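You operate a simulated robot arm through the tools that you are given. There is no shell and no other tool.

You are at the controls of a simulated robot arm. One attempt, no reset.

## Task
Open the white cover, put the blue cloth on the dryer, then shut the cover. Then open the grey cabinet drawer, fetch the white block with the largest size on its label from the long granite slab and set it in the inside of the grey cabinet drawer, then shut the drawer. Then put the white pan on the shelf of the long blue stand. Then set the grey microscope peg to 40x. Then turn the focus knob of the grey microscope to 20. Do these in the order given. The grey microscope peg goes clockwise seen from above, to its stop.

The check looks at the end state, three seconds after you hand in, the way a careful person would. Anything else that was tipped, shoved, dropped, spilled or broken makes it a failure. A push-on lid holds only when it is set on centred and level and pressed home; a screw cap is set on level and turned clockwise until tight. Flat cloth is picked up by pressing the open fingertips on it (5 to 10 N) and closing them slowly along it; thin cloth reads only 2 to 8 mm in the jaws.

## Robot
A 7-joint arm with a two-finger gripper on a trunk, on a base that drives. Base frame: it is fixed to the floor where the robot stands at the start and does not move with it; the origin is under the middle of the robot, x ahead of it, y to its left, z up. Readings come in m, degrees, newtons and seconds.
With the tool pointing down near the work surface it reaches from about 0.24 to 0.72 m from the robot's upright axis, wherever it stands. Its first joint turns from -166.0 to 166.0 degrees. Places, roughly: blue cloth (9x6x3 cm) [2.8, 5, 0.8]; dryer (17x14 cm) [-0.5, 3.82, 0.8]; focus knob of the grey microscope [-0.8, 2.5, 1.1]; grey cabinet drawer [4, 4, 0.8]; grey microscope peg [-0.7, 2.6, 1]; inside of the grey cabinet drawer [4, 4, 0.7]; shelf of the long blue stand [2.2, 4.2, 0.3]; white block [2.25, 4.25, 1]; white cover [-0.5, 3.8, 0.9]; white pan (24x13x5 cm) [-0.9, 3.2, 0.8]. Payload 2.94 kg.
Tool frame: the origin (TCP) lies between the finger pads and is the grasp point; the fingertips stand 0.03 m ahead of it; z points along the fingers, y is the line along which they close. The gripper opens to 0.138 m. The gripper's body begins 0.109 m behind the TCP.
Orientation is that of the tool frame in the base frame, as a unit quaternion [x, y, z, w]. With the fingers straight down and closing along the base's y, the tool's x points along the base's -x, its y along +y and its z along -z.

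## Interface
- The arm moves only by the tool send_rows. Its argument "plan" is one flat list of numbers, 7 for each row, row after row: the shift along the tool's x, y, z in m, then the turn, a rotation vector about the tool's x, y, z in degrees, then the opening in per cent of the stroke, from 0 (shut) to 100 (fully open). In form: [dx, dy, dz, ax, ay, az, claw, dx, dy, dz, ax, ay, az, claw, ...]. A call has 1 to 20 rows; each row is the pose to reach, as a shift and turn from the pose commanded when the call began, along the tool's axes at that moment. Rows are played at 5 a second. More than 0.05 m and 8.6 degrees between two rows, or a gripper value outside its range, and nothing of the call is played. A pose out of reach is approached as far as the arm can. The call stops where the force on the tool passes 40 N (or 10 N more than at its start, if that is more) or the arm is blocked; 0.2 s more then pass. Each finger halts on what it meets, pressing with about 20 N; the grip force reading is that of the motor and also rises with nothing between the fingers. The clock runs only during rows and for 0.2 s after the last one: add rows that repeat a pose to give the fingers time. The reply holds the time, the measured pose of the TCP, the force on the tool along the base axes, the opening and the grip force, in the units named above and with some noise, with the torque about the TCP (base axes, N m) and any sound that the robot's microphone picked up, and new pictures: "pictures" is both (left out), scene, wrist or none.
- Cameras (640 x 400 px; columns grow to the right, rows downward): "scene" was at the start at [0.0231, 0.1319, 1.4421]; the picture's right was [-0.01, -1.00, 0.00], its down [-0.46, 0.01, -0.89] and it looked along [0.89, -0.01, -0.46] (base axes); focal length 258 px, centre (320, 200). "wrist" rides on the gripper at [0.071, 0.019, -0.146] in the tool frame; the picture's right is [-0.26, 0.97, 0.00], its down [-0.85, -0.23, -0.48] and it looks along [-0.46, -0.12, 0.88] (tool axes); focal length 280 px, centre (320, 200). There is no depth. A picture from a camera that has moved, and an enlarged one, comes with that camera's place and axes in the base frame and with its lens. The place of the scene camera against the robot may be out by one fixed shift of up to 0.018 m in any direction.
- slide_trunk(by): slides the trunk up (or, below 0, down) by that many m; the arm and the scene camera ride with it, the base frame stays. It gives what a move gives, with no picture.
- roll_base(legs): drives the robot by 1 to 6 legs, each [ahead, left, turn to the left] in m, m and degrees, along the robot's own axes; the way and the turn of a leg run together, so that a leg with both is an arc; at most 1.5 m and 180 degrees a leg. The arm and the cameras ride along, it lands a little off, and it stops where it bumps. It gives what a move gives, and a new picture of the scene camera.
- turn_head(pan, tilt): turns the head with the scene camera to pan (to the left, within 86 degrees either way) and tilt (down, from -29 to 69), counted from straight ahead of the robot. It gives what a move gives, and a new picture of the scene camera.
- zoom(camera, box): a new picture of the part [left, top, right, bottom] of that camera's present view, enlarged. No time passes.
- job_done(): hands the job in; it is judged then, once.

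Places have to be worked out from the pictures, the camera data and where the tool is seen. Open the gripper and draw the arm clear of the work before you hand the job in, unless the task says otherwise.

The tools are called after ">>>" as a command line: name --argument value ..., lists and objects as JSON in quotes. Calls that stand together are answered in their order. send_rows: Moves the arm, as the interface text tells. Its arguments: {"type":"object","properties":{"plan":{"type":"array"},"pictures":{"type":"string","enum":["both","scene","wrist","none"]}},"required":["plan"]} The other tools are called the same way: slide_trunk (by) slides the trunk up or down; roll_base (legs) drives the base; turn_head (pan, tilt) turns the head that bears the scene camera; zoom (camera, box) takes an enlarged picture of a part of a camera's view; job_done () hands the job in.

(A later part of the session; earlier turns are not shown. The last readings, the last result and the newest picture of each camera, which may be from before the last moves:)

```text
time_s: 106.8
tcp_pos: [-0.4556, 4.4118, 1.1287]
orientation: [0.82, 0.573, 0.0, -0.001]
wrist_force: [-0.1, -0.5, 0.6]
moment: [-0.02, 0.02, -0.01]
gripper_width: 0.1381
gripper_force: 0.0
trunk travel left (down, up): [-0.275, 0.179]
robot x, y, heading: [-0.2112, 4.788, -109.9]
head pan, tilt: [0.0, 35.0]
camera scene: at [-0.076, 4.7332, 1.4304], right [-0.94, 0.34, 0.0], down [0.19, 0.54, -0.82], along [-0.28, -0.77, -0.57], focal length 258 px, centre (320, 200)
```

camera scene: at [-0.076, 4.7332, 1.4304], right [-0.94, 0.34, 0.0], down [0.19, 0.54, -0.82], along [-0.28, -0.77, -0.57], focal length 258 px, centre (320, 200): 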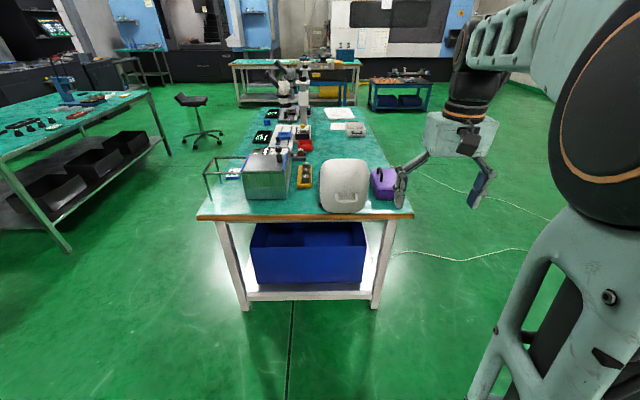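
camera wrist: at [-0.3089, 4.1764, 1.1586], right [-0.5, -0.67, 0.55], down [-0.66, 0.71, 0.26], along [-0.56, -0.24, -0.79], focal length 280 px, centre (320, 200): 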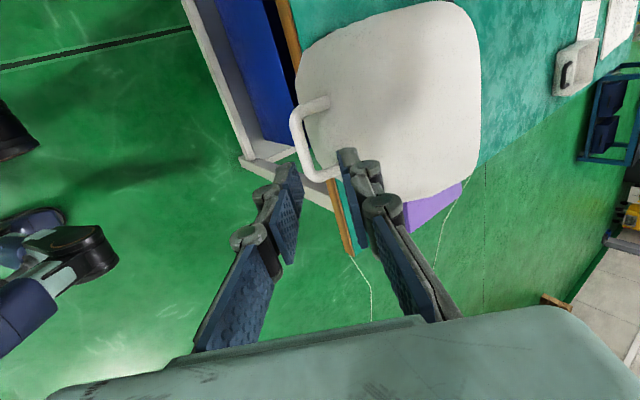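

The cover stands open, its handle toward the table end. Now I turn toward the second teal table to find the blue cloth and drive part of the way.

>>> roll_base --legs '[[0, 0, 100], [1.1, 0.3, 0]]'

>>> turn_head --pan 10 --tilt 25

>>> turn_head --pan -25 --tilt 20

```text
time_s: 116.9
tcp_pos: [1.3553, 4.7137, 1.1284]
orientation: [0.089, 0.996, -0.001, 0.0]
wrist_force: [-0.3, -0.2, -0.3]
moment: [0.01, -0.02, -0.03]
gripper_width: 0.138
gripper_force: 0.1
trunk travel left (down, up): [-0.275, 0.179]
robot x, y, heading: [0.9435, 4.89, -9.8]
head pan, tilt: [0.0, 35.0]
camera scene: at [0.9868, 5.019, 1.4304], right [-0.17, -0.98, 0.0], down [-0.56, 0.1, -0.82], along [0.81, -0.14, -0.57], focal length 258 px, centre (320, 200)
```

scene: 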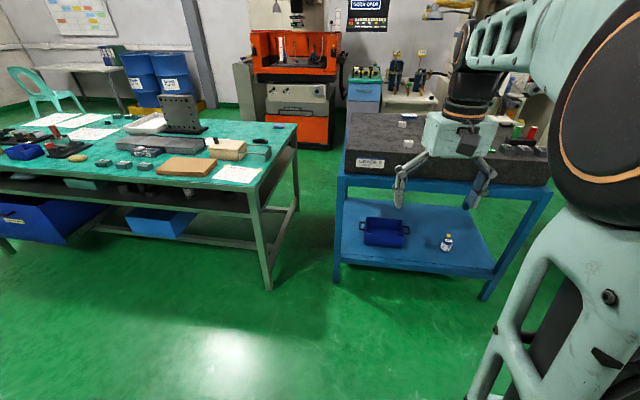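

```text
time_s: 117.7
tcp_pos: [1.3556, 4.7143, 1.1291]
orientation: [0.089, 0.996, -0.001, 0.0]
wrist_force: [0.6, 0.0, 0.1]
moment: [-0.02, 0.02, -0.01]
gripper_width: 0.1381
gripper_force: 0.0
trunk travel left (down, up): [-0.275, 0.179]
robot x, y, heading: [0.9428, 4.889, -10.0]
head pan, tilt: [10.0, 25.0]
camera scene: at [0.9922, 5.0342, 1.4461], right [0.0, -1.0, 0.0], down [-0.42, 0.0, -0.91], along [0.91, 0.0, -0.42], focal length 258 px, centre (320, 200)
```

scene: 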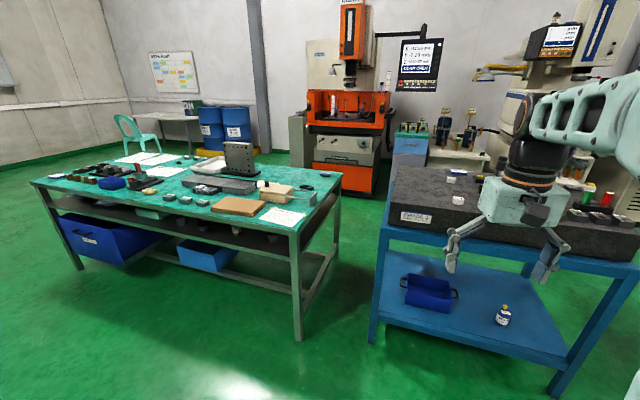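

```text
time_s: 118.7
tcp_pos: [1.3559, 4.7131, 1.1287]
orientation: [0.089, 0.996, 0.0, 0.001]
wrist_force: [0.4, -0.7, 0.6]
moment: [0.0, -0.01, 0.0]
gripper_width: 0.138
gripper_force: 0.1
trunk travel left (down, up): [-0.275, 0.179]
robot x, y, heading: [0.9452, 4.8898, -10.0]
head pan, tilt: [-25.0, 20.0]
camera scene: at [0.9763, 4.981, 1.4543], right [-0.57, -0.82, 0.0], down [-0.28, 0.2, -0.94], along [0.77, -0.54, -0.34], focal length 258 px, centre (320, 200)
```

scene: 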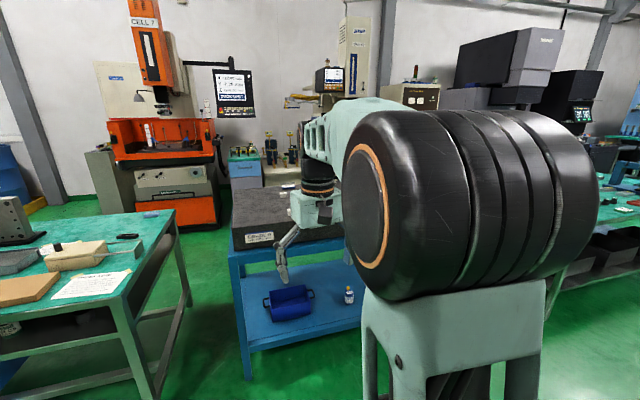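

The cloth should be around the right end of table 2. I zoom in there.

>>> turn_head --pan 10 --tilt 25

>>> zoom --camera "scene" --box '[180, 130, 350, 240]'

>>> zoom --camera "scene" --box '[30, 130, 200, 240]'

>>> zoom --camera "scene" --box '[370, 90, 640, 260]'

```text
time_s: 119.7
tcp_pos: [1.3543, 4.7133, 1.1287]
orientation: [0.089, 0.996, 0.0, 0.001]
wrist_force: [0.3, 0.0, -0.7]
moment: [0.0, -0.01, -0.03]
gripper_width: 0.1383
gripper_force: 0.1
trunk travel left (down, up): [-0.275, 0.179]
robot x, y, heading: [0.9414, 4.8916, -10.3]
head pan, tilt: [10.0, 25.0]
camera scene: at [0.9922, 5.0342, 1.4462], right [0.0, -1.0, 0.0], down [-0.42, 0.0, -0.91], along [0.91, 0.0, -0.42], focal length 258 px, centre (320, 200)
```

scene: 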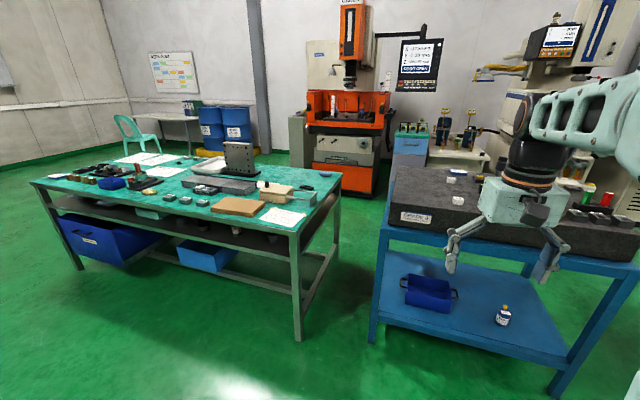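

```text
3.64 times, centred on (265, 185) of scene
camera zoom: at [0.9922, 5.0342, 1.4462], right [0.0, -1.0, 0.0], down [-0.42, 0.0, -0.91], along [0.91, 0.0, -0.42], focal length 937 px, centre (520, 254)
```

zoom: 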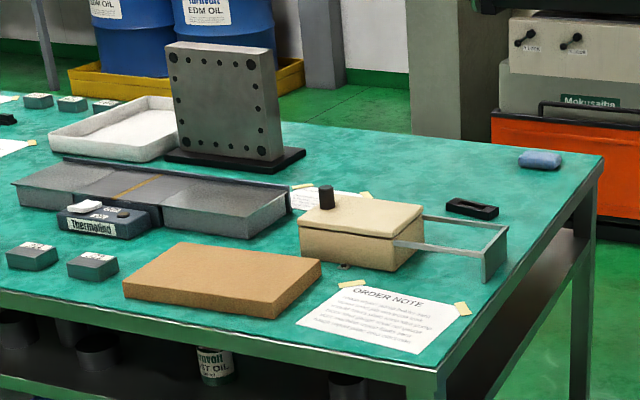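

```text
3.64 times, centred on (115, 185) of scene
camera zoom: at [0.9922, 5.0342, 1.4462], right [0.0, -1.0, 0.0], down [-0.42, 0.0, -0.91], along [0.91, 0.0, -0.42], focal length 937 px, centre (1066, 254)
```

zoom: 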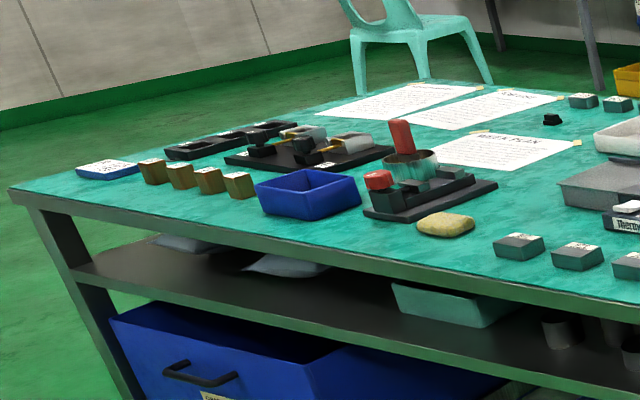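

```text
2.35 times, centred on (505, 175) of scene
camera zoom: at [0.9922, 5.0342, 1.4462], right [0.0, -1.0, 0.0], down [-0.42, 0.0, -0.91], along [0.91, 0.0, -0.42], focal length 606 px, centre (-115, 259)
```

zoom: 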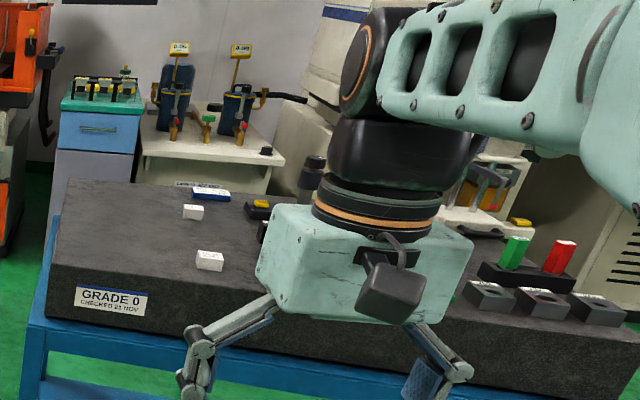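

The blue cloth is the small blue lump at the far right corner of table 2, about (2.87, 4.99). I must reach it from behind the granite stand, so I first go sideways toward the gap between the stand and the first table and look around there.

>>> roll_base --legs '[[0, -1.3, 0]]'

>>> turn_head --pan 15 --tilt 30

>>> turn_head --pan -40 --tilt 25

```text
time_s: 131.4
tcp_pos: [1.1212, 3.4178, 1.1296]
orientation: [0.091, 0.996, -0.001, -0.001]
wrist_force: [-0.3, -0.2, 0.4]
moment: [-0.01, 0.01, 0.0]
gripper_width: 0.138
gripper_force: 0.1
trunk travel left (down, up): [-0.275, 0.179]
robot x, y, heading: [0.7115, 3.5966, -10.3]
head pan, tilt: [10.0, 25.0]
camera scene: at [0.759, 3.7401, 1.4462], right [-0.01, -1.0, 0.0], down [-0.42, 0.0, -0.91], along [0.91, -0.01, -0.42], focal length 258 px, centre (320, 200)
```

scene: 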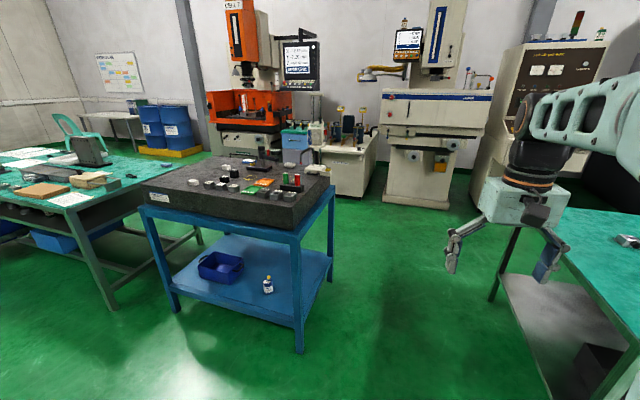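

```text
time_s: 132.1
tcp_pos: [1.1192, 3.4169, 1.1287]
orientation: [0.092, 0.996, -0.001, 0.001]
wrist_force: [-0.1, -0.3, -0.3]
moment: [-0.01, 0.0, 0.02]
gripper_width: 0.1379
gripper_force: 0.1
trunk travel left (down, up): [-0.275, 0.179]
robot x, y, heading: [0.7098, 3.5979, -10.3]
head pan, tilt: [15.0, 30.0]
camera scene: at [0.757, 3.748, 1.4383], right [0.08, -1.0, 0.0], down [-0.5, -0.04, -0.87], along [0.86, 0.07, -0.5], focal length 258 px, centre (320, 200)
```

scene: 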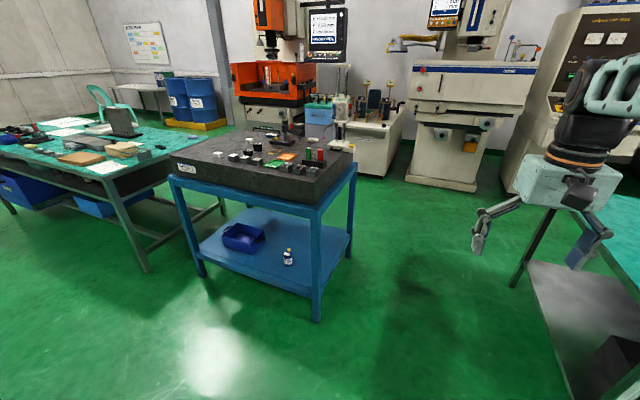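

```text
time_s: 133.3
tcp_pos: [1.1203, 3.4179, 1.1284]
orientation: [0.091, 0.996, -0.001, 0.0]
wrist_force: [0.3, -0.2, 0.1]
moment: [0.01, 0.01, 0.02]
gripper_width: 0.138
gripper_force: 0.2
trunk travel left (down, up): [-0.275, 0.179]
robot x, y, heading: [0.7098, 3.5964, -10.3]
head pan, tilt: [-40.0, 25.0]
camera scene: at [0.7256, 3.6698, 1.4462], right [-0.77, -0.64, 0.0], down [-0.27, 0.33, -0.91], along [0.58, -0.7, -0.42], focal length 258 px, centre (320, 200)
```

scene: 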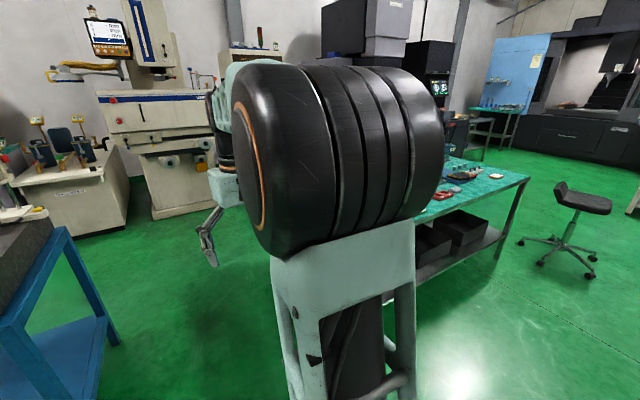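

The passage between the granite stand and the first table is clear (about 1 m). I drive through it along the room's axis and then look up along the back of the stand.

>>> roll_base --legs '[[0, 0, -9], [1.4, 0, 0], [0.5, 0, 0], [0, 0, 90]]'

>>> turn_head --pan 25 --tilt 25

>>> turn_head --pan -30 --tilt 25

```text
time_s: 147.3
tcp_pos: [2.7655, 3.3471, 1.1281]
orientation: [-0.57, 0.822, 0.0, 0.0]
wrist_force: [-0.6, 0.2, -0.4]
moment: [0.0, -0.01, -0.04]
gripper_width: 0.138
gripper_force: 0.1
trunk travel left (down, up): [-0.275, 0.179]
robot x, y, heading: [2.5188, 2.973, 69.5]
head pan, tilt: [-40.0, 25.0]
camera scene: at [2.4573, 2.9889, 1.4462], right [0.49, -0.87, 0.0], down [-0.37, -0.21, -0.91], along [0.79, 0.45, -0.42], focal length 258 px, centre (320, 200)
```

scene: 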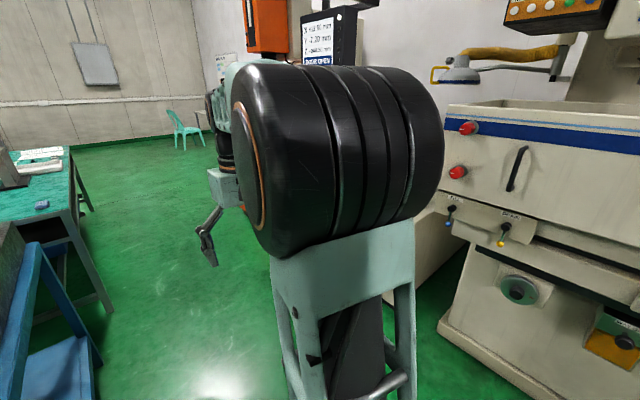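

```text
time_s: 148.7
tcp_pos: [2.7666, 3.3476, 1.1291]
orientation: [-0.569, 0.822, -0.001, 0.001]
wrist_force: [-0.8, -0.3, 0.5]
moment: [0.01, 0.02, 0.0]
gripper_width: 0.1381
gripper_force: 0.1
trunk travel left (down, up): [-0.275, 0.179]
robot x, y, heading: [2.523, 2.9706, 69.4]
head pan, tilt: [25.0, 25.0]
camera scene: at [2.3699, 3.0353, 1.4462], right [1.0, 0.08, 0.0], down [0.03, -0.42, -0.91], along [-0.07, 0.9, -0.42], focal length 258 px, centre (320, 200)
```

scene: 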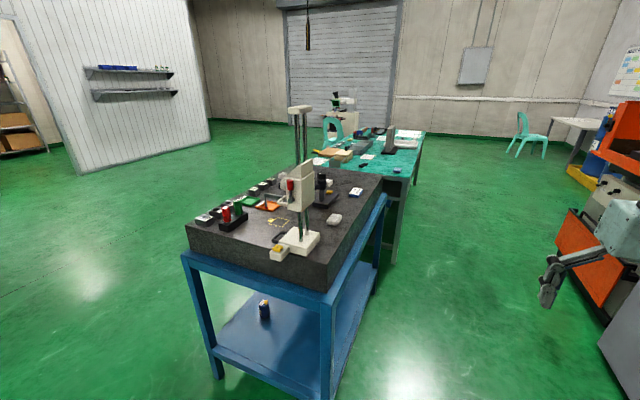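

```text
time_s: 149.9
tcp_pos: [2.7654, 3.3476, 1.1298]
orientation: [-0.57, 0.822, -0.001, 0.0]
wrist_force: [0.3, 0.1, 0.5]
moment: [-0.02, 0.0, 0.01]
gripper_width: 0.1379
gripper_force: 0.1
trunk travel left (down, up): [-0.275, 0.179]
robot x, y, heading: [2.5195, 2.972, 69.7]
head pan, tilt: [-30.0, 25.0]
camera scene: at [2.4481, 3.0022, 1.4462], right [0.64, -0.77, 0.0], down [-0.33, -0.27, -0.91], along [0.7, 0.58, -0.42], focal length 258 px, centre (320, 200)
```

scene: 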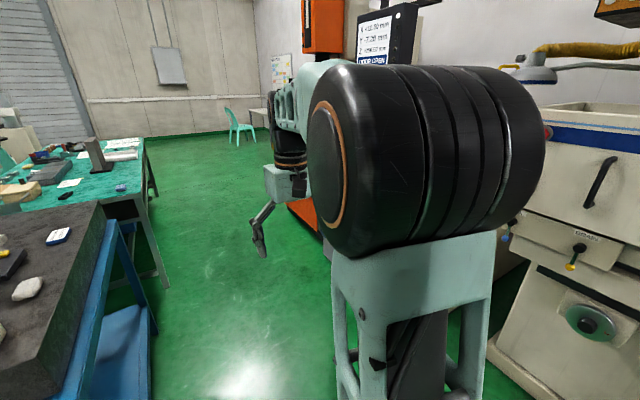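

The way along the back of the stand is clear. I drive ahead 1.5 m and turn a bit left to face the cloth corner.

>>> roll_base --legs '[[1.45, 0, 0], [0, 0, 30]]'

>>> turn_head --pan 0 --tilt 40

```text
time_s: 158.7
tcp_pos: [3.0091, 4.7966, 1.1295]
orientation: [0.779, -0.627, 0.001, -0.001]
wrist_force: [-0.1, 0.2, 0.2]
moment: [0.03, 0.01, -0.01]
gripper_width: 0.1383
gripper_force: 0.1
trunk travel left (down, up): [-0.275, 0.179]
robot x, y, heading: [3.0035, 4.3476, 102.4]
head pan, tilt: [-30.0, 25.0]
camera scene: at [2.9286, 4.3271, 1.4462], right [0.95, -0.3, 0.0], down [-0.13, -0.4, -0.91], along [0.27, 0.86, -0.42], focal length 258 px, centre (320, 200)
```

scene: 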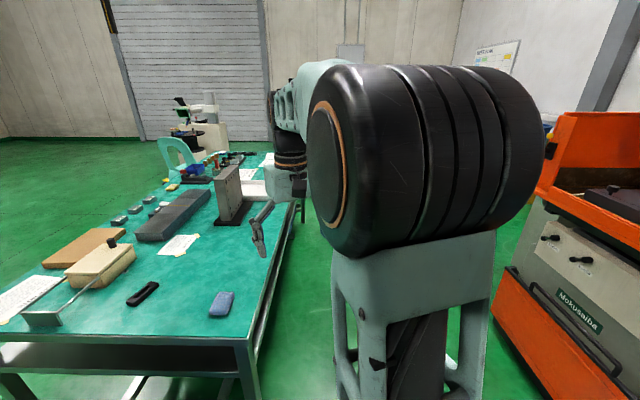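

```text
time_s: 159.6
tcp_pos: [3.0089, 4.7965, 1.1279]
orientation: [0.779, -0.627, 0.001, -0.001]
wrist_force: [0.1, 0.1, 0.6]
moment: [0.01, -0.03, -0.02]
gripper_width: 0.1378
gripper_force: 0.0
trunk travel left (down, up): [-0.275, 0.179]
robot x, y, heading: [3.0014, 4.3465, 102.5]
head pan, tilt: [0.0, 40.0]
camera scene: at [2.8826, 4.3224, 1.4229], right [0.98, 0.21, 0.0], down [0.14, -0.63, -0.77], along [-0.16, 0.75, -0.64], focal length 258 px, centre (320, 200)
```

scene: 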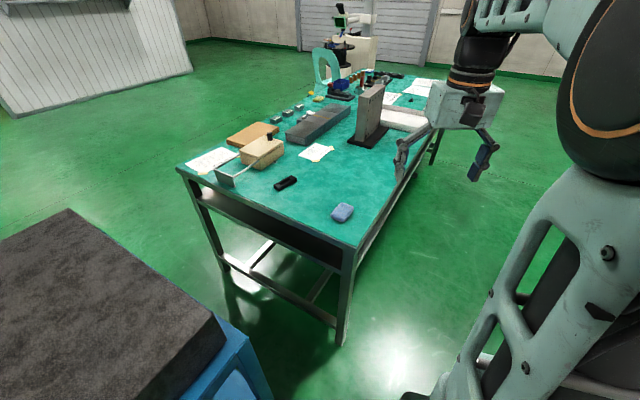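

The blue cloth lies near the table corner at about (2.82, 5.00). I move 8 cm closer and zoom on it.

>>> roll_base --legs '[[0.08, 0, 0]]'

>>> zoom --camera "scene" --box '[290, 180, 400, 260]'

>>> send_rows --plan '[0, 0, 0, 0, 0, 0, 100]' --pictures "wrist"

```text
time_s: 160.7
tcp_pos: [2.9918, 4.8747, 1.1301]
orientation: [0.779, -0.627, 0.0, 0.0]
wrist_force: [0.3, 0.0, -0.4]
moment: [0.0, 0.03, -0.01]
gripper_width: 0.1383
gripper_force: 0.1
trunk travel left (down, up): [-0.275, 0.179]
robot x, y, heading: [2.9837, 4.4272, 102.6]
head pan, tilt: [0.0, 40.0]
camera scene: at [2.8654, 4.4005, 1.4229], right [0.98, 0.21, 0.0], down [0.14, -0.63, -0.77], along [-0.16, 0.75, -0.64], focal length 258 px, centre (320, 200)
```

scene: 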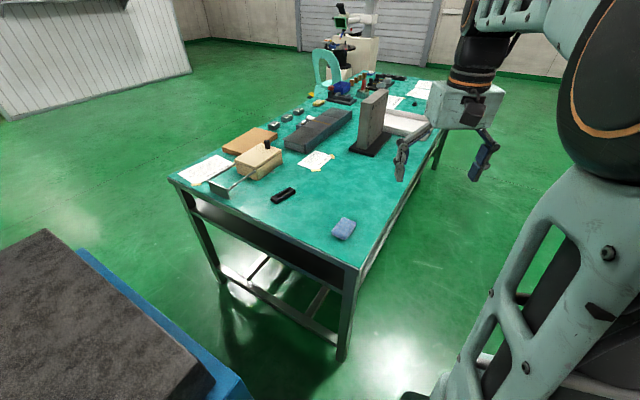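

```text
5.00 times, centred on (345, 220) of scene
camera zoom: at [2.8654, 4.4005, 1.4229], right [0.98, 0.21, 0.0], down [0.14, -0.63, -0.77], along [-0.16, 0.75, -0.64], focal length 1288 px, centre (195, 100)
```

zoom: 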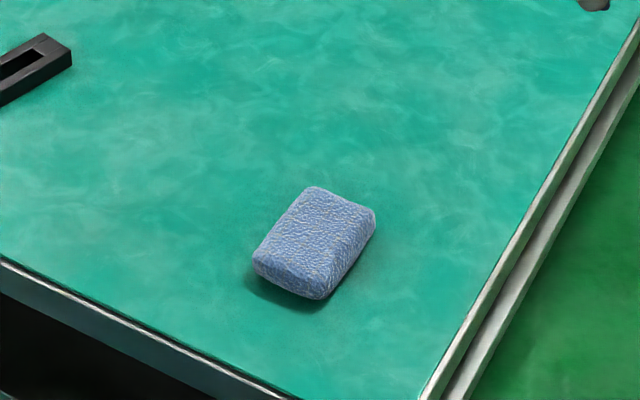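

```text
time_s: 161.1
tcp_pos: [2.9922, 4.8732, 1.1288]
orientation: [0.779, -0.627, 0.0, -0.001]
wrist_force: [0.5, 0.2, 0.6]
moment: [0.01, -0.02, 0.04]
gripper_width: 0.1381
gripper_force: 0.0
trunk travel left (down, up): [-0.275, 0.179]
robot x, y, heading: [2.987, 4.4258, 102.3]
head pan, tilt: [0.0, 40.0]
camera wrist: at [2.9865, 4.8019, 1.2746], right [-1.0, 0.05, 0.0], down [0.04, 0.88, 0.48], along [0.03, 0.48, -0.88], focal length 280 px, centre (320, 200)
```

wrist: 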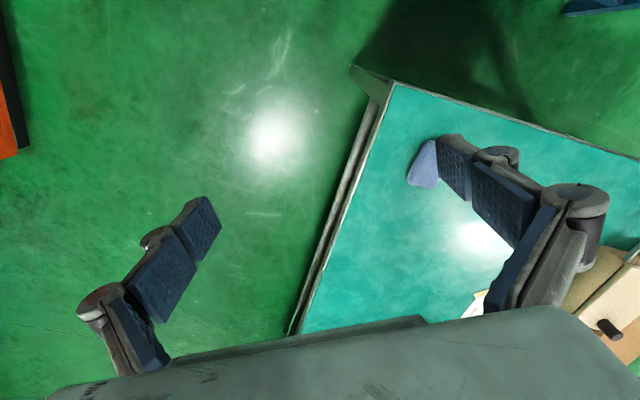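

It's a folded pad, about 9x6x3 cm, long side roughly along the table's long axis, centre near (2.82, 5.00). I move over it with the fingers turned to close across its short side.

>>> send_rows --plan '[-0.0268, 0.0235, 0.0165, 0, 0, 5.7, 100, -0.0536, 0.047, 0.033, 0, 0, 11.5, 100, -0.0805, 0.0705, 0.0495, 0, 0, 17.2, 100, -0.1073, 0.0939, 0.066, 0, 0, 22.9, 100, -0.1341, 0.1174, 0.0825, 0, 0, 28.7, 100, -0.1609, 0.1409, 0.099, 0, 0, 34.4, 100, -0.1609, 0.1409, 0.099, 0, 0, 34.4, 100]'

```text
time_s: 162.7
tcp_pos: [2.8185, 5.0038, 1.0307]
orientation: [-0.558, 0.83, 0.0, 0.001]
wrist_force: [0.2, -0.5, 0.3]
moment: [0.0, -0.03, 0.0]
gripper_width: 0.1378
gripper_force: 0.1
trunk travel left (down, up): [-0.275, 0.179]
robot x, y, heading: [2.9841, 4.4281, 102.3]
head pan, tilt: [0.0, 40.0]
camera scene: at [2.8654, 4.4002, 1.4229], right [0.98, 0.21, 0.0], down [0.14, -0.63, -0.77], along [-0.16, 0.75, -0.64], focal length 258 px, centre (320, 200)
camera wrist: at [2.7734, 4.9462, 1.1767], right [-0.79, 0.61, 0.0], down [0.53, 0.7, 0.48], along [0.29, 0.38, -0.88], focal length 280 px, centre (320, 200)
```

scene: 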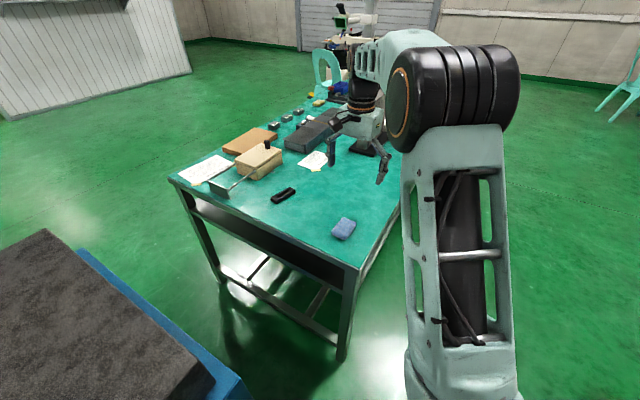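
wrist: 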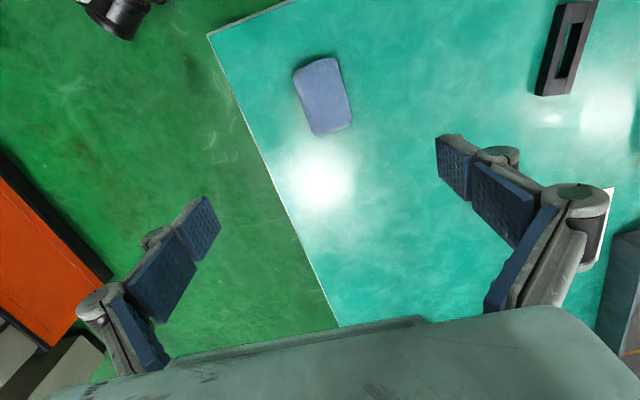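

The pad's long side is aligned with the tool's x-axis; its centre is at about (2.802, 4.991). I centre over it and descend to z 0.92 for a check.

>>> send_rows --plan '[0.019, 0.011, 0, 0, 0, 0, 100, 0.019, 0.011, 0.04, 0, 0, 0, 90, 0.019, 0.011, 0.08, 0, 0, 0, 80, 0.019, 0.011, 0.11, 0, 0, 0, 80]' --pictures "wrist"

```text
time_s: 163.7
tcp_pos: [2.8014, 4.9872, 0.9198]
orientation: [-0.558, 0.83, -0.001, 0.001]
wrist_force: [-0.7, -0.2, -0.3]
moment: [0.0, -0.01, -0.01]
gripper_width: 0.1105
gripper_force: 0.0
trunk travel left (down, up): [-0.275, 0.179]
robot x, y, heading: [2.9794, 4.4284, 102.5]
head pan, tilt: [0.0, 40.0]
camera wrist: at [2.7573, 4.9307, 1.0664], right [-0.8, 0.61, 0.0], down [0.53, 0.7, 0.48], along [0.29, 0.38, -0.88], focal length 280 px, centre (320, 200)
```

wrist: 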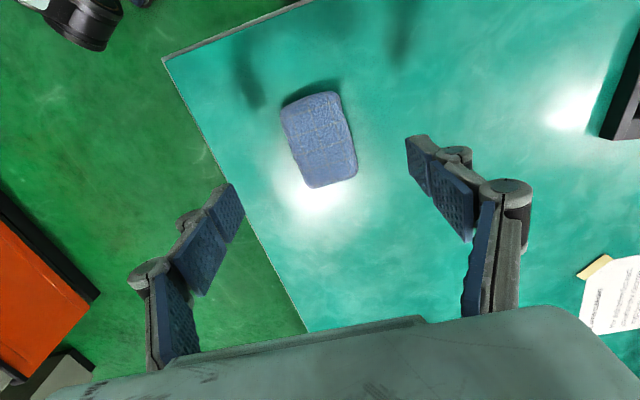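

Centred; triangulation gives the pad's top near z 0.83, so the table is about 0.80. I lower until the tips are just above the table.

>>> send_rows --plan '[0, 0, 0.03, 0, 0, 0, 75, 0, 0, 0.055, 0, 0, 0, 75, 0, 0, 0.07, 0, 0, 0, 75, 0, 0, 0.076, 0, 0, 0, 75]' --pictures "wrist"

```text
time_s: 164.7
tcp_pos: [2.8032, 4.9874, 0.8434]
orientation: [-0.558, 0.83, 0.0, 0.001]
wrist_force: [0.8, 0.1, -0.2]
moment: [-0.04, -0.02, 0.0]
gripper_width: 0.1035
gripper_force: 0.0
trunk travel left (down, up): [-0.275, 0.179]
robot x, y, heading: [2.9871, 4.428, 102.6]
head pan, tilt: [0.0, 40.0]
camera wrist: at [2.7579, 4.9303, 0.9895], right [-0.8, 0.61, 0.0], down [0.53, 0.7, 0.48], along [0.29, 0.38, -0.88], focal length 280 px, centre (320, 200)
```

wrist: 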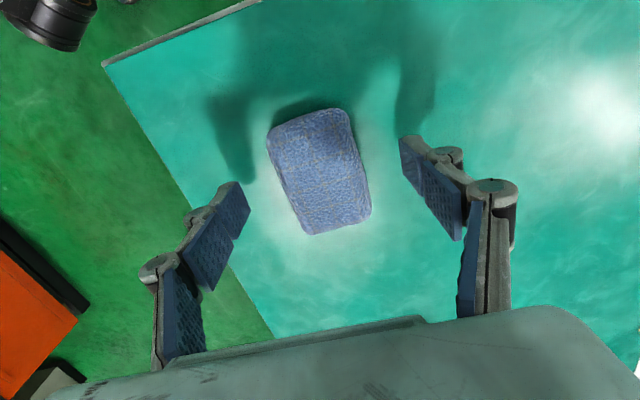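

The pad is centred between the fingertips which are nearly at the table. I lower 4 mm more and close.

>>> send_rows --plan '[0, 0, 0.004, 0, 0, 0, 75, 0, 0, 0.004, 0, 0, 0, 50, 0, 0, 0.004, 0, 0, 0, 30, 0, 0, 0.004, 0, 0, 0, 15, 0, 0, 0.004, 0, 0, 0, 15]' --pictures "wrist"

```text
time_s: 165.9
tcp_pos: [2.8031, 4.9876, 0.8391]
orientation: [-0.558, 0.83, 0.0, 0.001]
wrist_force: [-0.1, 0.2, 0.4]
moment: [0.06, 0.03, 0.02]
gripper_width: 0.058
gripper_force: 20.1
trunk travel left (down, up): [-0.275, 0.179]
robot x, y, heading: [2.9836, 4.4263, 102.3]
head pan, tilt: [0.0, 40.0]
camera wrist: at [2.7577, 4.9311, 0.9857], right [-0.8, 0.61, 0.0], down [0.53, 0.7, 0.48], along [0.29, 0.38, -0.88], focal length 280 px, centre (320, 200)
```

wrist: 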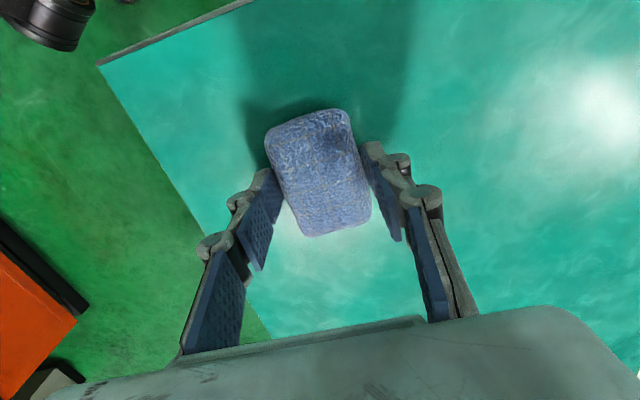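

The pad is held at 58 mm. I lift it straight up about 29 cm.

>>> send_rows --plan '[0, 0, -0.04, 0, 0, 0, 15, 0, 0, -0.09, 0, 0, 0, 15, 0, 0, -0.14, 0, 0, 0, 15, 0, 0, -0.19, 0, 0, 0, 15, 0, 0, -0.24, 0, 0, 0, 15, 0, 0, -0.29, 0, 0, 0, 15]'

```text
time_s: 167.3
tcp_pos: [2.8021, 4.9884, 1.1297]
orientation: [-0.558, 0.83, 0.0, 0.001]
wrist_force: [0.2, 0.1, -0.1]
moment: [-0.01, 0.0, 0.01]
gripper_width: 0.0576
gripper_force: 19.5
trunk travel left (down, up): [-0.275, 0.179]
robot x, y, heading: [2.9899, 4.4264, 102.2]
head pan, tilt: [0.0, 40.0]
camera scene: at [2.8655, 4.4001, 1.4228], right [0.98, 0.21, 0.0], down [0.14, -0.63, -0.77], along [-0.16, 0.75, -0.64], focal length 258 px, centre (320, 200)
camera wrist: at [2.7562, 4.9321, 1.2763], right [-0.8, 0.61, 0.0], down [0.53, 0.7, 0.48], along [0.29, 0.38, -0.88], focal length 280 px, centre (320, 200)
```

scene: 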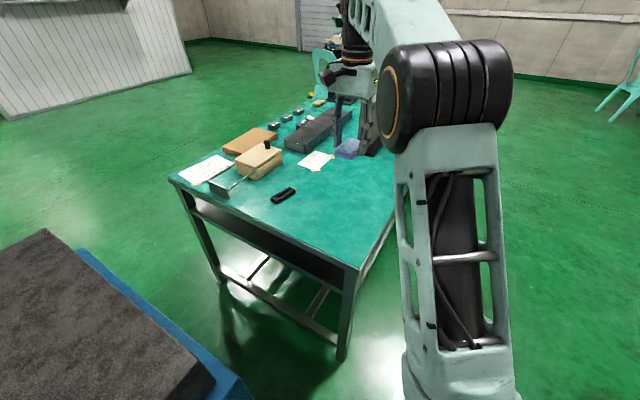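
wrist: 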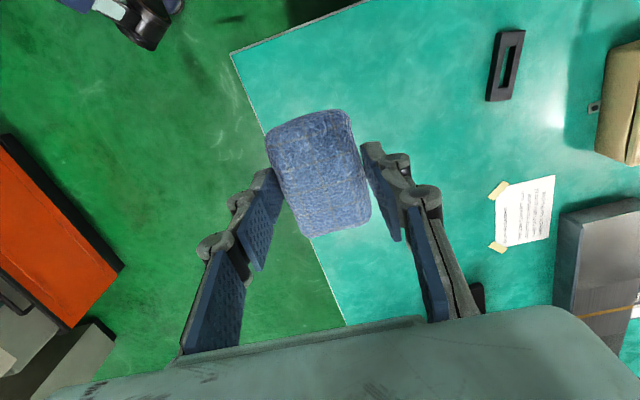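

Cloth held securely. I bring the arm back to its travel posture, reversing the earlier approach.

>>> send_rows --plan '[0.0058, -0.0366, 0, 0, 0, -5.7, 15, 0.0117, -0.0731, 0, 0, 0, -11.5, 15, 0.0175, -0.1097, 0, 0, 0, -17.2, 15, 0.0233, -0.1463, 0, 0, 0, -22.9, 15, 0.0292, -0.1828, 0, 0, 0, -28.7, 15, 0.035, -0.2194, 0, 0, 0, -34.4, 15]' --pictures "none"

>>> roll_base --legs '[[-0.15, 0, 0], [0, 0, -32]]'

```text
time_s: 168.7
tcp_pos: [2.9938, 4.8711, 1.1305]
orientation: [0.779, -0.626, 0.0, -0.002]
wrist_force: [0.1, -0.2, 0.1]
moment: [-0.05, 0.02, -0.02]
gripper_width: 0.0573
gripper_force: 20.0
trunk travel left (down, up): [-0.275, 0.179]
robot x, y, heading: [2.9847, 4.4256, 102.4]
head pan, tilt: [0.0, 40.0]
```

```text
time_s: 171.6
tcp_pos: [3.2591, 4.6556, 1.1303]
orientation: [-0.575, 0.818, -0.001, 0.0]
wrist_force: [0.5, 0.7, -0.5]
moment: [0.0, 0.0, -0.02]
gripper_width: 0.0574
gripper_force: 20.2
trunk travel left (down, up): [-0.275, 0.179]
robot x, y, heading: [3.0221, 4.282, 70.3]
head pan, tilt: [0.0, 40.0]
camera scene: at [2.9047, 4.3294, 1.4229], right [0.94, -0.34, 0.0], down [-0.22, -0.61, -0.77], along [0.26, 0.72, -0.64], focal length 258 px, centre (320, 200)
```

scene: 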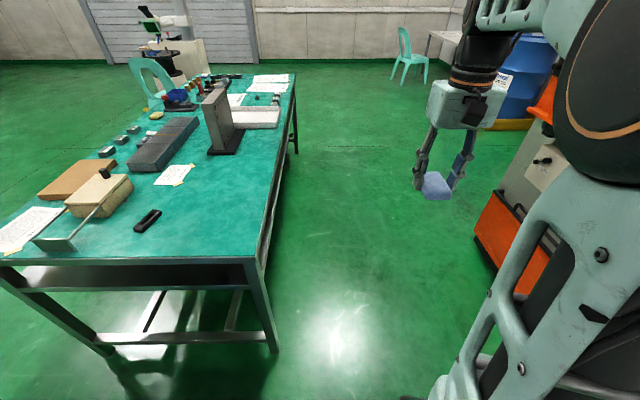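

Cloth in hand. I reverse out behind the stand, turn to face back across the room, and drive through the passage again.

>>> roll_base --legs '[[-1.4, 0, 0], [0, 0, 90]]'

>>> roll_base --legs '[[1.4, 0, 0], [0.5, 0, 0]]'

```text
time_s: 182.3
tcp_pos: [2.1898, 3.2179, 1.1307]
orientation: [0.985, -0.17, 0.0, 0.0]
wrist_force: [-0.2, -0.2, -0.7]
moment: [0.02, -0.05, -0.02]
gripper_width: 0.057
gripper_force: 20.2
trunk travel left (down, up): [-0.275, 0.179]
robot x, y, heading: [2.5634, 2.9755, 160.5]
head pan, tilt: [0.0, 40.0]
camera scene: at [2.5282, 2.8505, 1.4229], right [0.33, 0.94, 0.0], down [0.61, -0.21, -0.77], along [-0.72, 0.25, -0.64], focal length 258 px, centre (320, 200)
```

scene: 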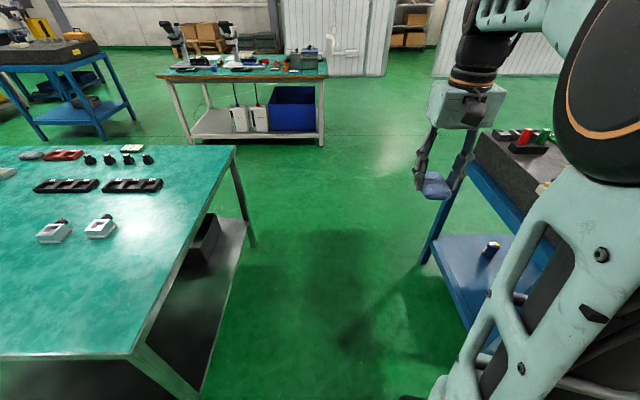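

```text
time_s: 191.7
tcp_pos: [0.4172, 3.8443, 1.1302]
orientation: [0.985, -0.17, 0.0, -0.001]
wrist_force: [0.2, 0.4, -0.7]
moment: [0.03, -0.02, -0.02]
gripper_width: 0.057
gripper_force: 19.9
trunk travel left (down, up): [-0.275, 0.179]
robot x, y, heading: [0.7942, 3.6047, 160.5]
head pan, tilt: [0.0, 40.0]
camera scene: at [0.7557, 3.4774, 1.4229], right [0.33, 0.94, 0.0], down [0.61, -0.21, -0.77], along [-0.72, 0.25, -0.64], focal length 258 px, centre (320, 200)
```

scene: 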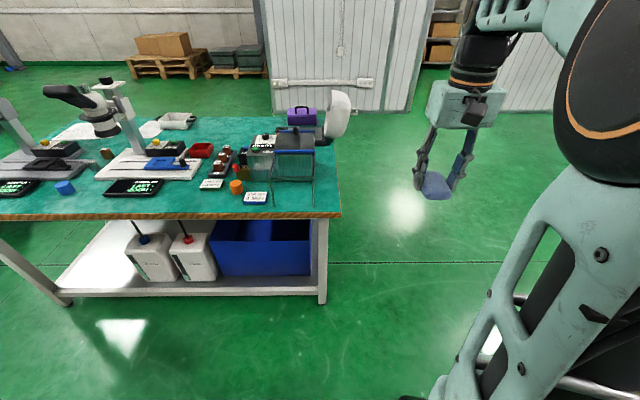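

The open dome is seen from the side at the table end, leaning slightly outward. I go around the table end to its left side, facing back toward the dryer.

>>> roll_base --legs '[[0, -0.75, 0], [1.4, 0, 0], [0.65, 0, 0], [0, 0.85, 0]]'

>>> roll_base --legs '[[0, 0, -180]]'

>>> turn_head --pan 0 --tilt 40

```text
time_s: 215.8
tcp_pos: [-1.5455, 4.4263, 1.1296]
orientation: [0.987, -0.158, 0.001, -0.001]
wrist_force: [0.0, -0.2, -0.7]
moment: [0.03, 0.03, -0.01]
gripper_width: 0.0566
gripper_force: 20.5
trunk travel left (down, up): [-0.275, 0.179]
robot x, y, heading: [-1.1632, 4.1934, 162.0]
head pan, tilt: [0.0, 40.0]
camera scene: at [-1.1994, 4.067, 1.4229], right [0.31, 0.95, 0.0], down [0.61, -0.2, -0.77], along [-0.73, 0.24, -0.64], focal length 258 px, centre (320, 200)
```

scene: 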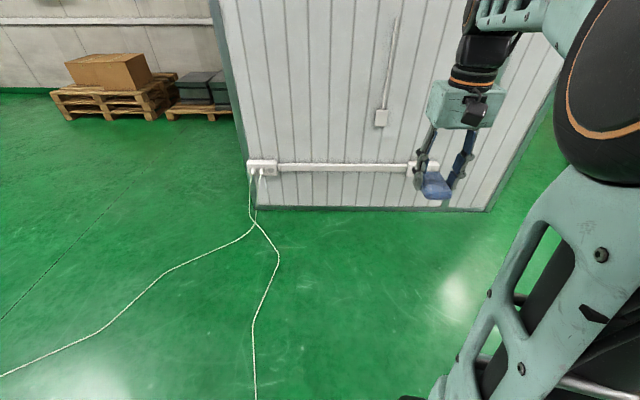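

```text
time_s: 223.5
tcp_pos: [-0.7786, 3.9718, 1.129]
orientation: [0.149, 0.989, -0.001, -0.001]
wrist_force: [-0.4, 0.2, -0.7]
moment: [-0.02, -0.02, -0.01]
gripper_width: 0.0569
gripper_force: 19.9
trunk travel left (down, up): [-0.275, 0.179]
robot x, y, heading: [-1.1635, 4.196, -17.0]
head pan, tilt: [0.0, 40.0]
camera scene: at [-1.1086, 4.3214, 1.4229], right [-0.29, -0.96, 0.0], down [-0.61, 0.19, -0.77], along [0.73, -0.22, -0.64], focal length 258 px, centre (320, 200)
```

scene: 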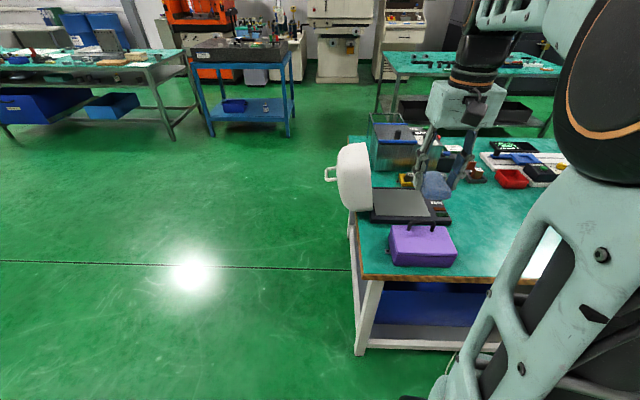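

```text
time_s: 224.1
tcp_pos: [-0.7784, 3.9717, 1.1304]
orientation: [0.149, 0.989, -0.002, 0.001]
wrist_force: [-0.3, 0.5, -0.4]
moment: [-0.02, -0.01, 0.0]
gripper_width: 0.057
gripper_force: 20.3
trunk travel left (down, up): [-0.275, 0.179]
robot x, y, heading: [-1.1663, 4.1932, -17.1]
head pan, tilt: [0.0, 40.0]
camera scene: at [-1.1086, 4.3214, 1.4229], right [-0.29, -0.96, 0.0], down [-0.61, 0.19, -0.77], along [0.73, -0.22, -0.64], focal length 258 px, centre (320, 200)
```

scene: 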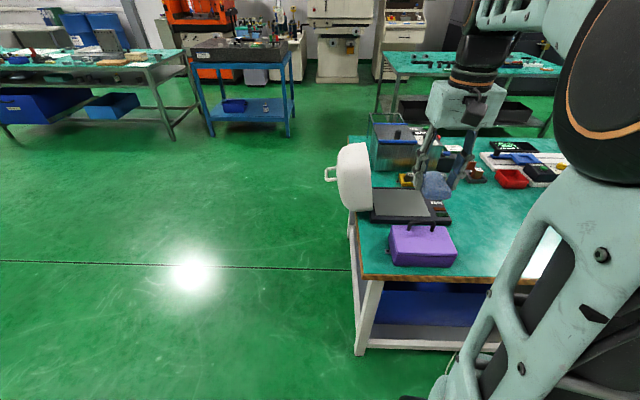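

From the left side I can see the open dome and the flat dark deck. I zoom in for the deck's exact place.

>>> zoom --camera "scene" --box '[310, 130, 490, 280]'

>>> send_rows --plan '[0, 0, 0, 0, 0, 0, 15]' --pictures "wrist"

```text
2.67 times, centred on (400, 205) of scene
camera zoom: at [-1.1086, 4.3214, 1.4229], right [-0.29, -0.96, 0.0], down [-0.61, 0.19, -0.77], along [0.73, -0.22, -0.64], focal length 687 px, centre (107, 187)
```

zoom: 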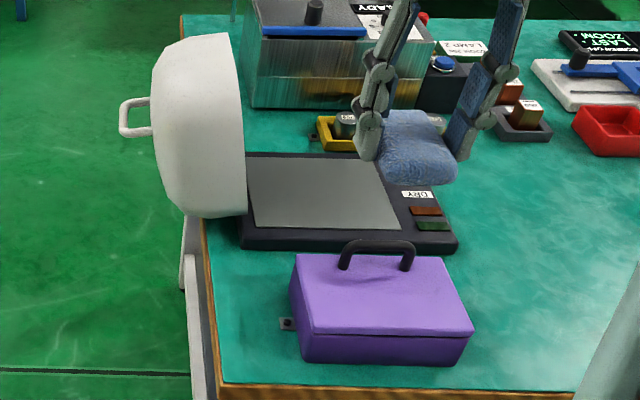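

```text
time_s: 224.5
tcp_pos: [-0.7796, 3.9713, 1.1294]
orientation: [0.149, 0.989, -0.001, 0.001]
wrist_force: [-0.2, 0.1, -0.2]
moment: [-0.01, 0.04, 0.02]
gripper_width: 0.0569
gripper_force: 20.4
trunk travel left (down, up): [-0.275, 0.179]
robot x, y, heading: [-1.1624, 4.1966, -17.0]
head pan, tilt: [0.0, 40.0]
camera wrist: at [-0.8416, 4.0133, 1.276], right [0.53, 0.85, 0.0], down [0.74, -0.47, 0.48], along [0.4, -0.26, -0.88], focal length 280 px, centre (320, 200)
```

wrist: 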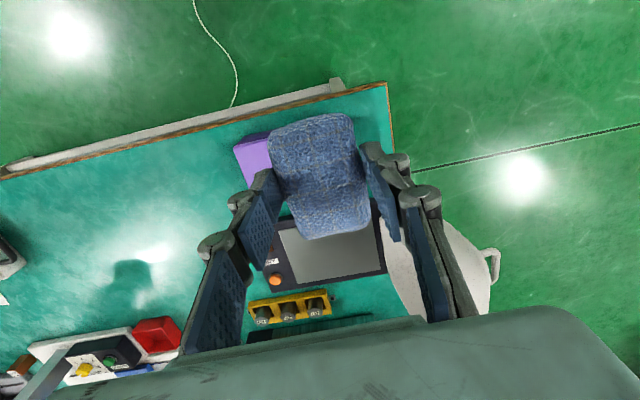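

The grey plate's centre is at about (-0.51, 3.83). I roll closer (15 cm ahead, 8 cm right) so it's in comfortable reach.

>>> roll_base --legs '[[0.15, -0.08, 0]]'

```text
time_s: 225.9
tcp_pos: [-0.6579, 3.8511, 1.13]
orientation: [0.147, 0.989, -0.001, 0.0]
wrist_force: [0.5, 0.3, -1.1]
moment: [0.01, 0.01, 0.02]
gripper_width: 0.0566
gripper_force: 20.0
trunk travel left (down, up): [-0.275, 0.179]
robot x, y, heading: [-1.0399, 4.0732, -17.0]
head pan, tilt: [0.0, 40.0]
camera scene: at [-0.9886, 4.2012, 1.4229], right [-0.29, -0.96, 0.0], down [-0.62, 0.19, -0.77], along [0.73, -0.22, -0.64], focal length 258 px, centre (320, 200)
```

scene: 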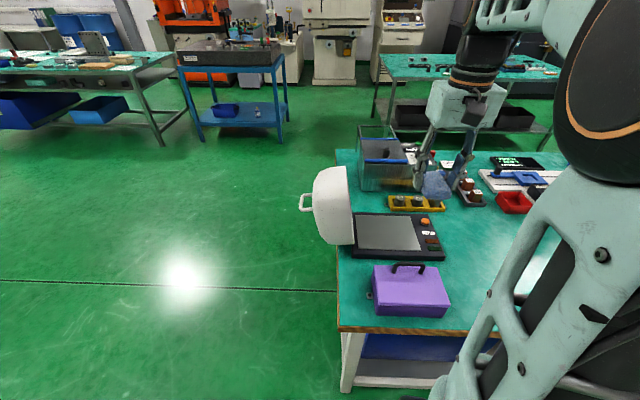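

Plate confirmed at (-0.508, 3.827). I move the cloth over it at safe height and check with the cameras.

>>> send_rows --plan '[-0.04, 0.002, 0, 0, 0, 0, 15, -0.08, 0.004, 0, 0, 0, 0, 15, -0.12, 0.006, 0.02, 0, 0, 0, 15, -0.15, 0.0085, 0.06, 0, 0, 0, 15, -0.15, 0.0085, 0.1, 0, 0, 0, 15, -0.15, 0.0085, 0.14, 0, 0, 0, 15]'

>>> zoom --camera "scene" --box '[290, 140, 490, 290]'

```text
time_s: 227.3
tcp_pos: [-0.512, 3.8173, 0.9923]
orientation: [0.147, 0.989, -0.001, 0.001]
wrist_force: [-0.3, 0.3, -0.6]
moment: [0.02, 0.03, -0.01]
gripper_width: 0.057
gripper_force: 20.5
trunk travel left (down, up): [-0.275, 0.179]
robot x, y, heading: [-1.045, 4.0717, -16.5]
head pan, tilt: [0.0, 40.0]
camera scene: at [-0.9887, 4.2013, 1.4229], right [-0.29, -0.96, 0.0], down [-0.62, 0.19, -0.77], along [0.73, -0.22, -0.64], focal length 258 px, centre (320, 200)
camera wrist: at [-0.5737, 3.8576, 1.1366], right [0.53, 0.85, 0.0], down [0.74, -0.47, 0.48], along [0.4, -0.26, -0.88], focal length 280 px, centre (320, 200)
```

scene: 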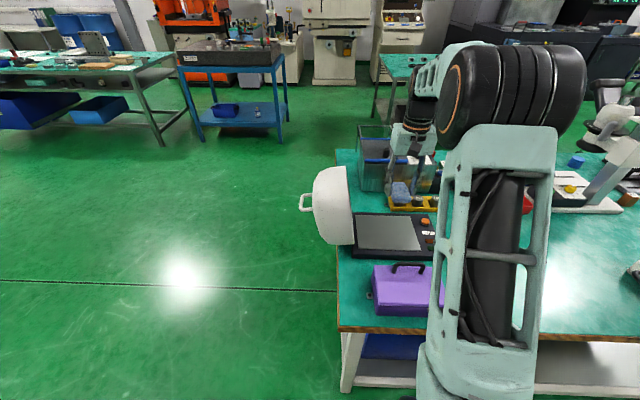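
wrist: 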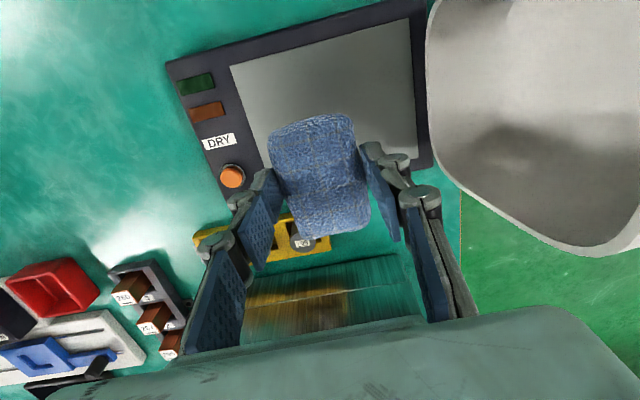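

```text
2.67 times, centred on (390, 215) of scene
camera zoom: at [-0.9887, 4.2013, 1.4229], right [-0.29, -0.96, 0.0], down [-0.62, 0.19, -0.77], along [0.73, -0.22, -0.64], focal length 687 px, centre (133, 160)
```

zoom: 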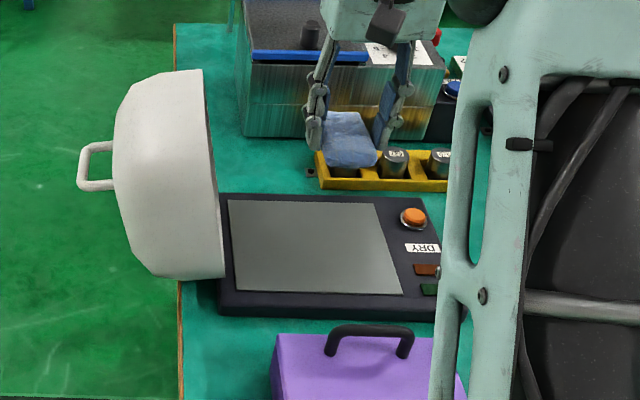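

The plate's corners give its centre at (-0.5165, 3.8315); the cloth hangs inside it with margin. I lower to just above and then in small steps.

>>> send_rows --plan '[0, 0, 0.04, 0, 0, 0, 15, 0, 0, 0.08, 0, 0, 0, 15, 0, 0, 0.11, 0, 0, 0, 15, 0, 0, 0.12, 0, 0, 0, 15]'

>>> zoom --camera "scene" --box '[290, 140, 490, 290]'

```text
time_s: 228.3
tcp_pos: [-0.5118, 3.8171, 0.869]
orientation: [0.146, 0.989, -0.001, 0.0]
wrist_force: [-0.2, 1.1, -0.6]
moment: [-0.05, -0.01, 0.02]
gripper_width: 0.0568
gripper_force: 20.0
trunk travel left (down, up): [-0.275, 0.179]
robot x, y, heading: [-1.0422, 4.0771, -16.8]
head pan, tilt: [0.0, 40.0]
camera scene: at [-0.9887, 4.2013, 1.4229], right [-0.29, -0.96, 0.0], down [-0.62, 0.19, -0.77], along [0.73, -0.22, -0.64], focal length 258 px, centre (320, 200)
camera wrist: at [-0.5743, 3.8583, 1.0148], right [0.53, 0.85, 0.0], down [0.75, -0.47, 0.48], along [0.4, -0.25, -0.88], focal length 280 px, centre (320, 200)
```

scene: 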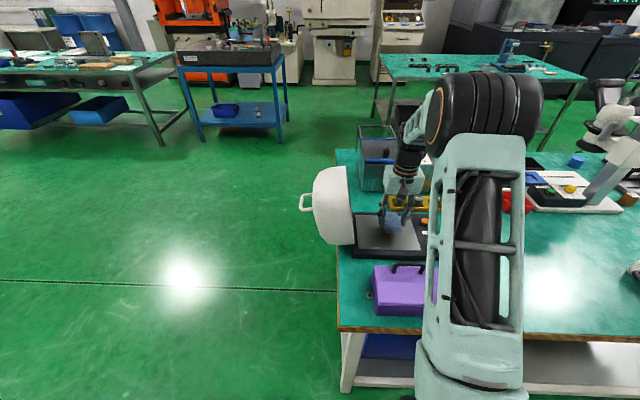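
wrist: 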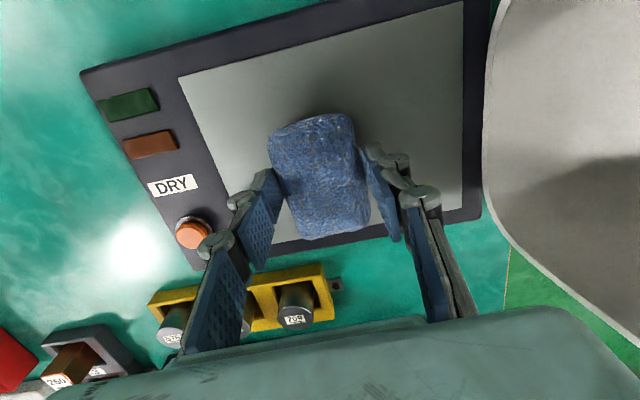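

```text
2.67 times, centred on (390, 215) of scene
camera zoom: at [-0.9887, 4.2013, 1.4229], right [-0.29, -0.96, 0.0], down [-0.62, 0.19, -0.77], along [0.73, -0.22, -0.64], focal length 687 px, centre (133, 160)
```

zoom: 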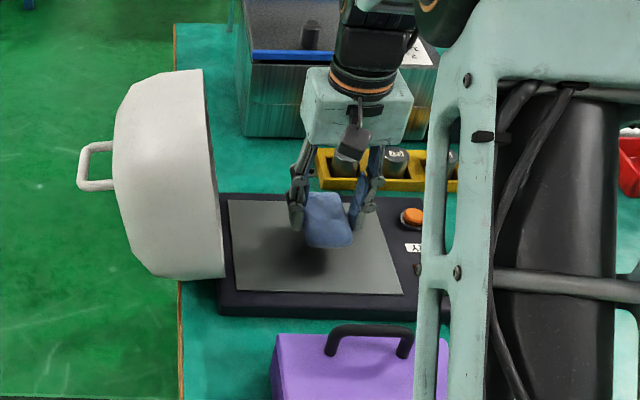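

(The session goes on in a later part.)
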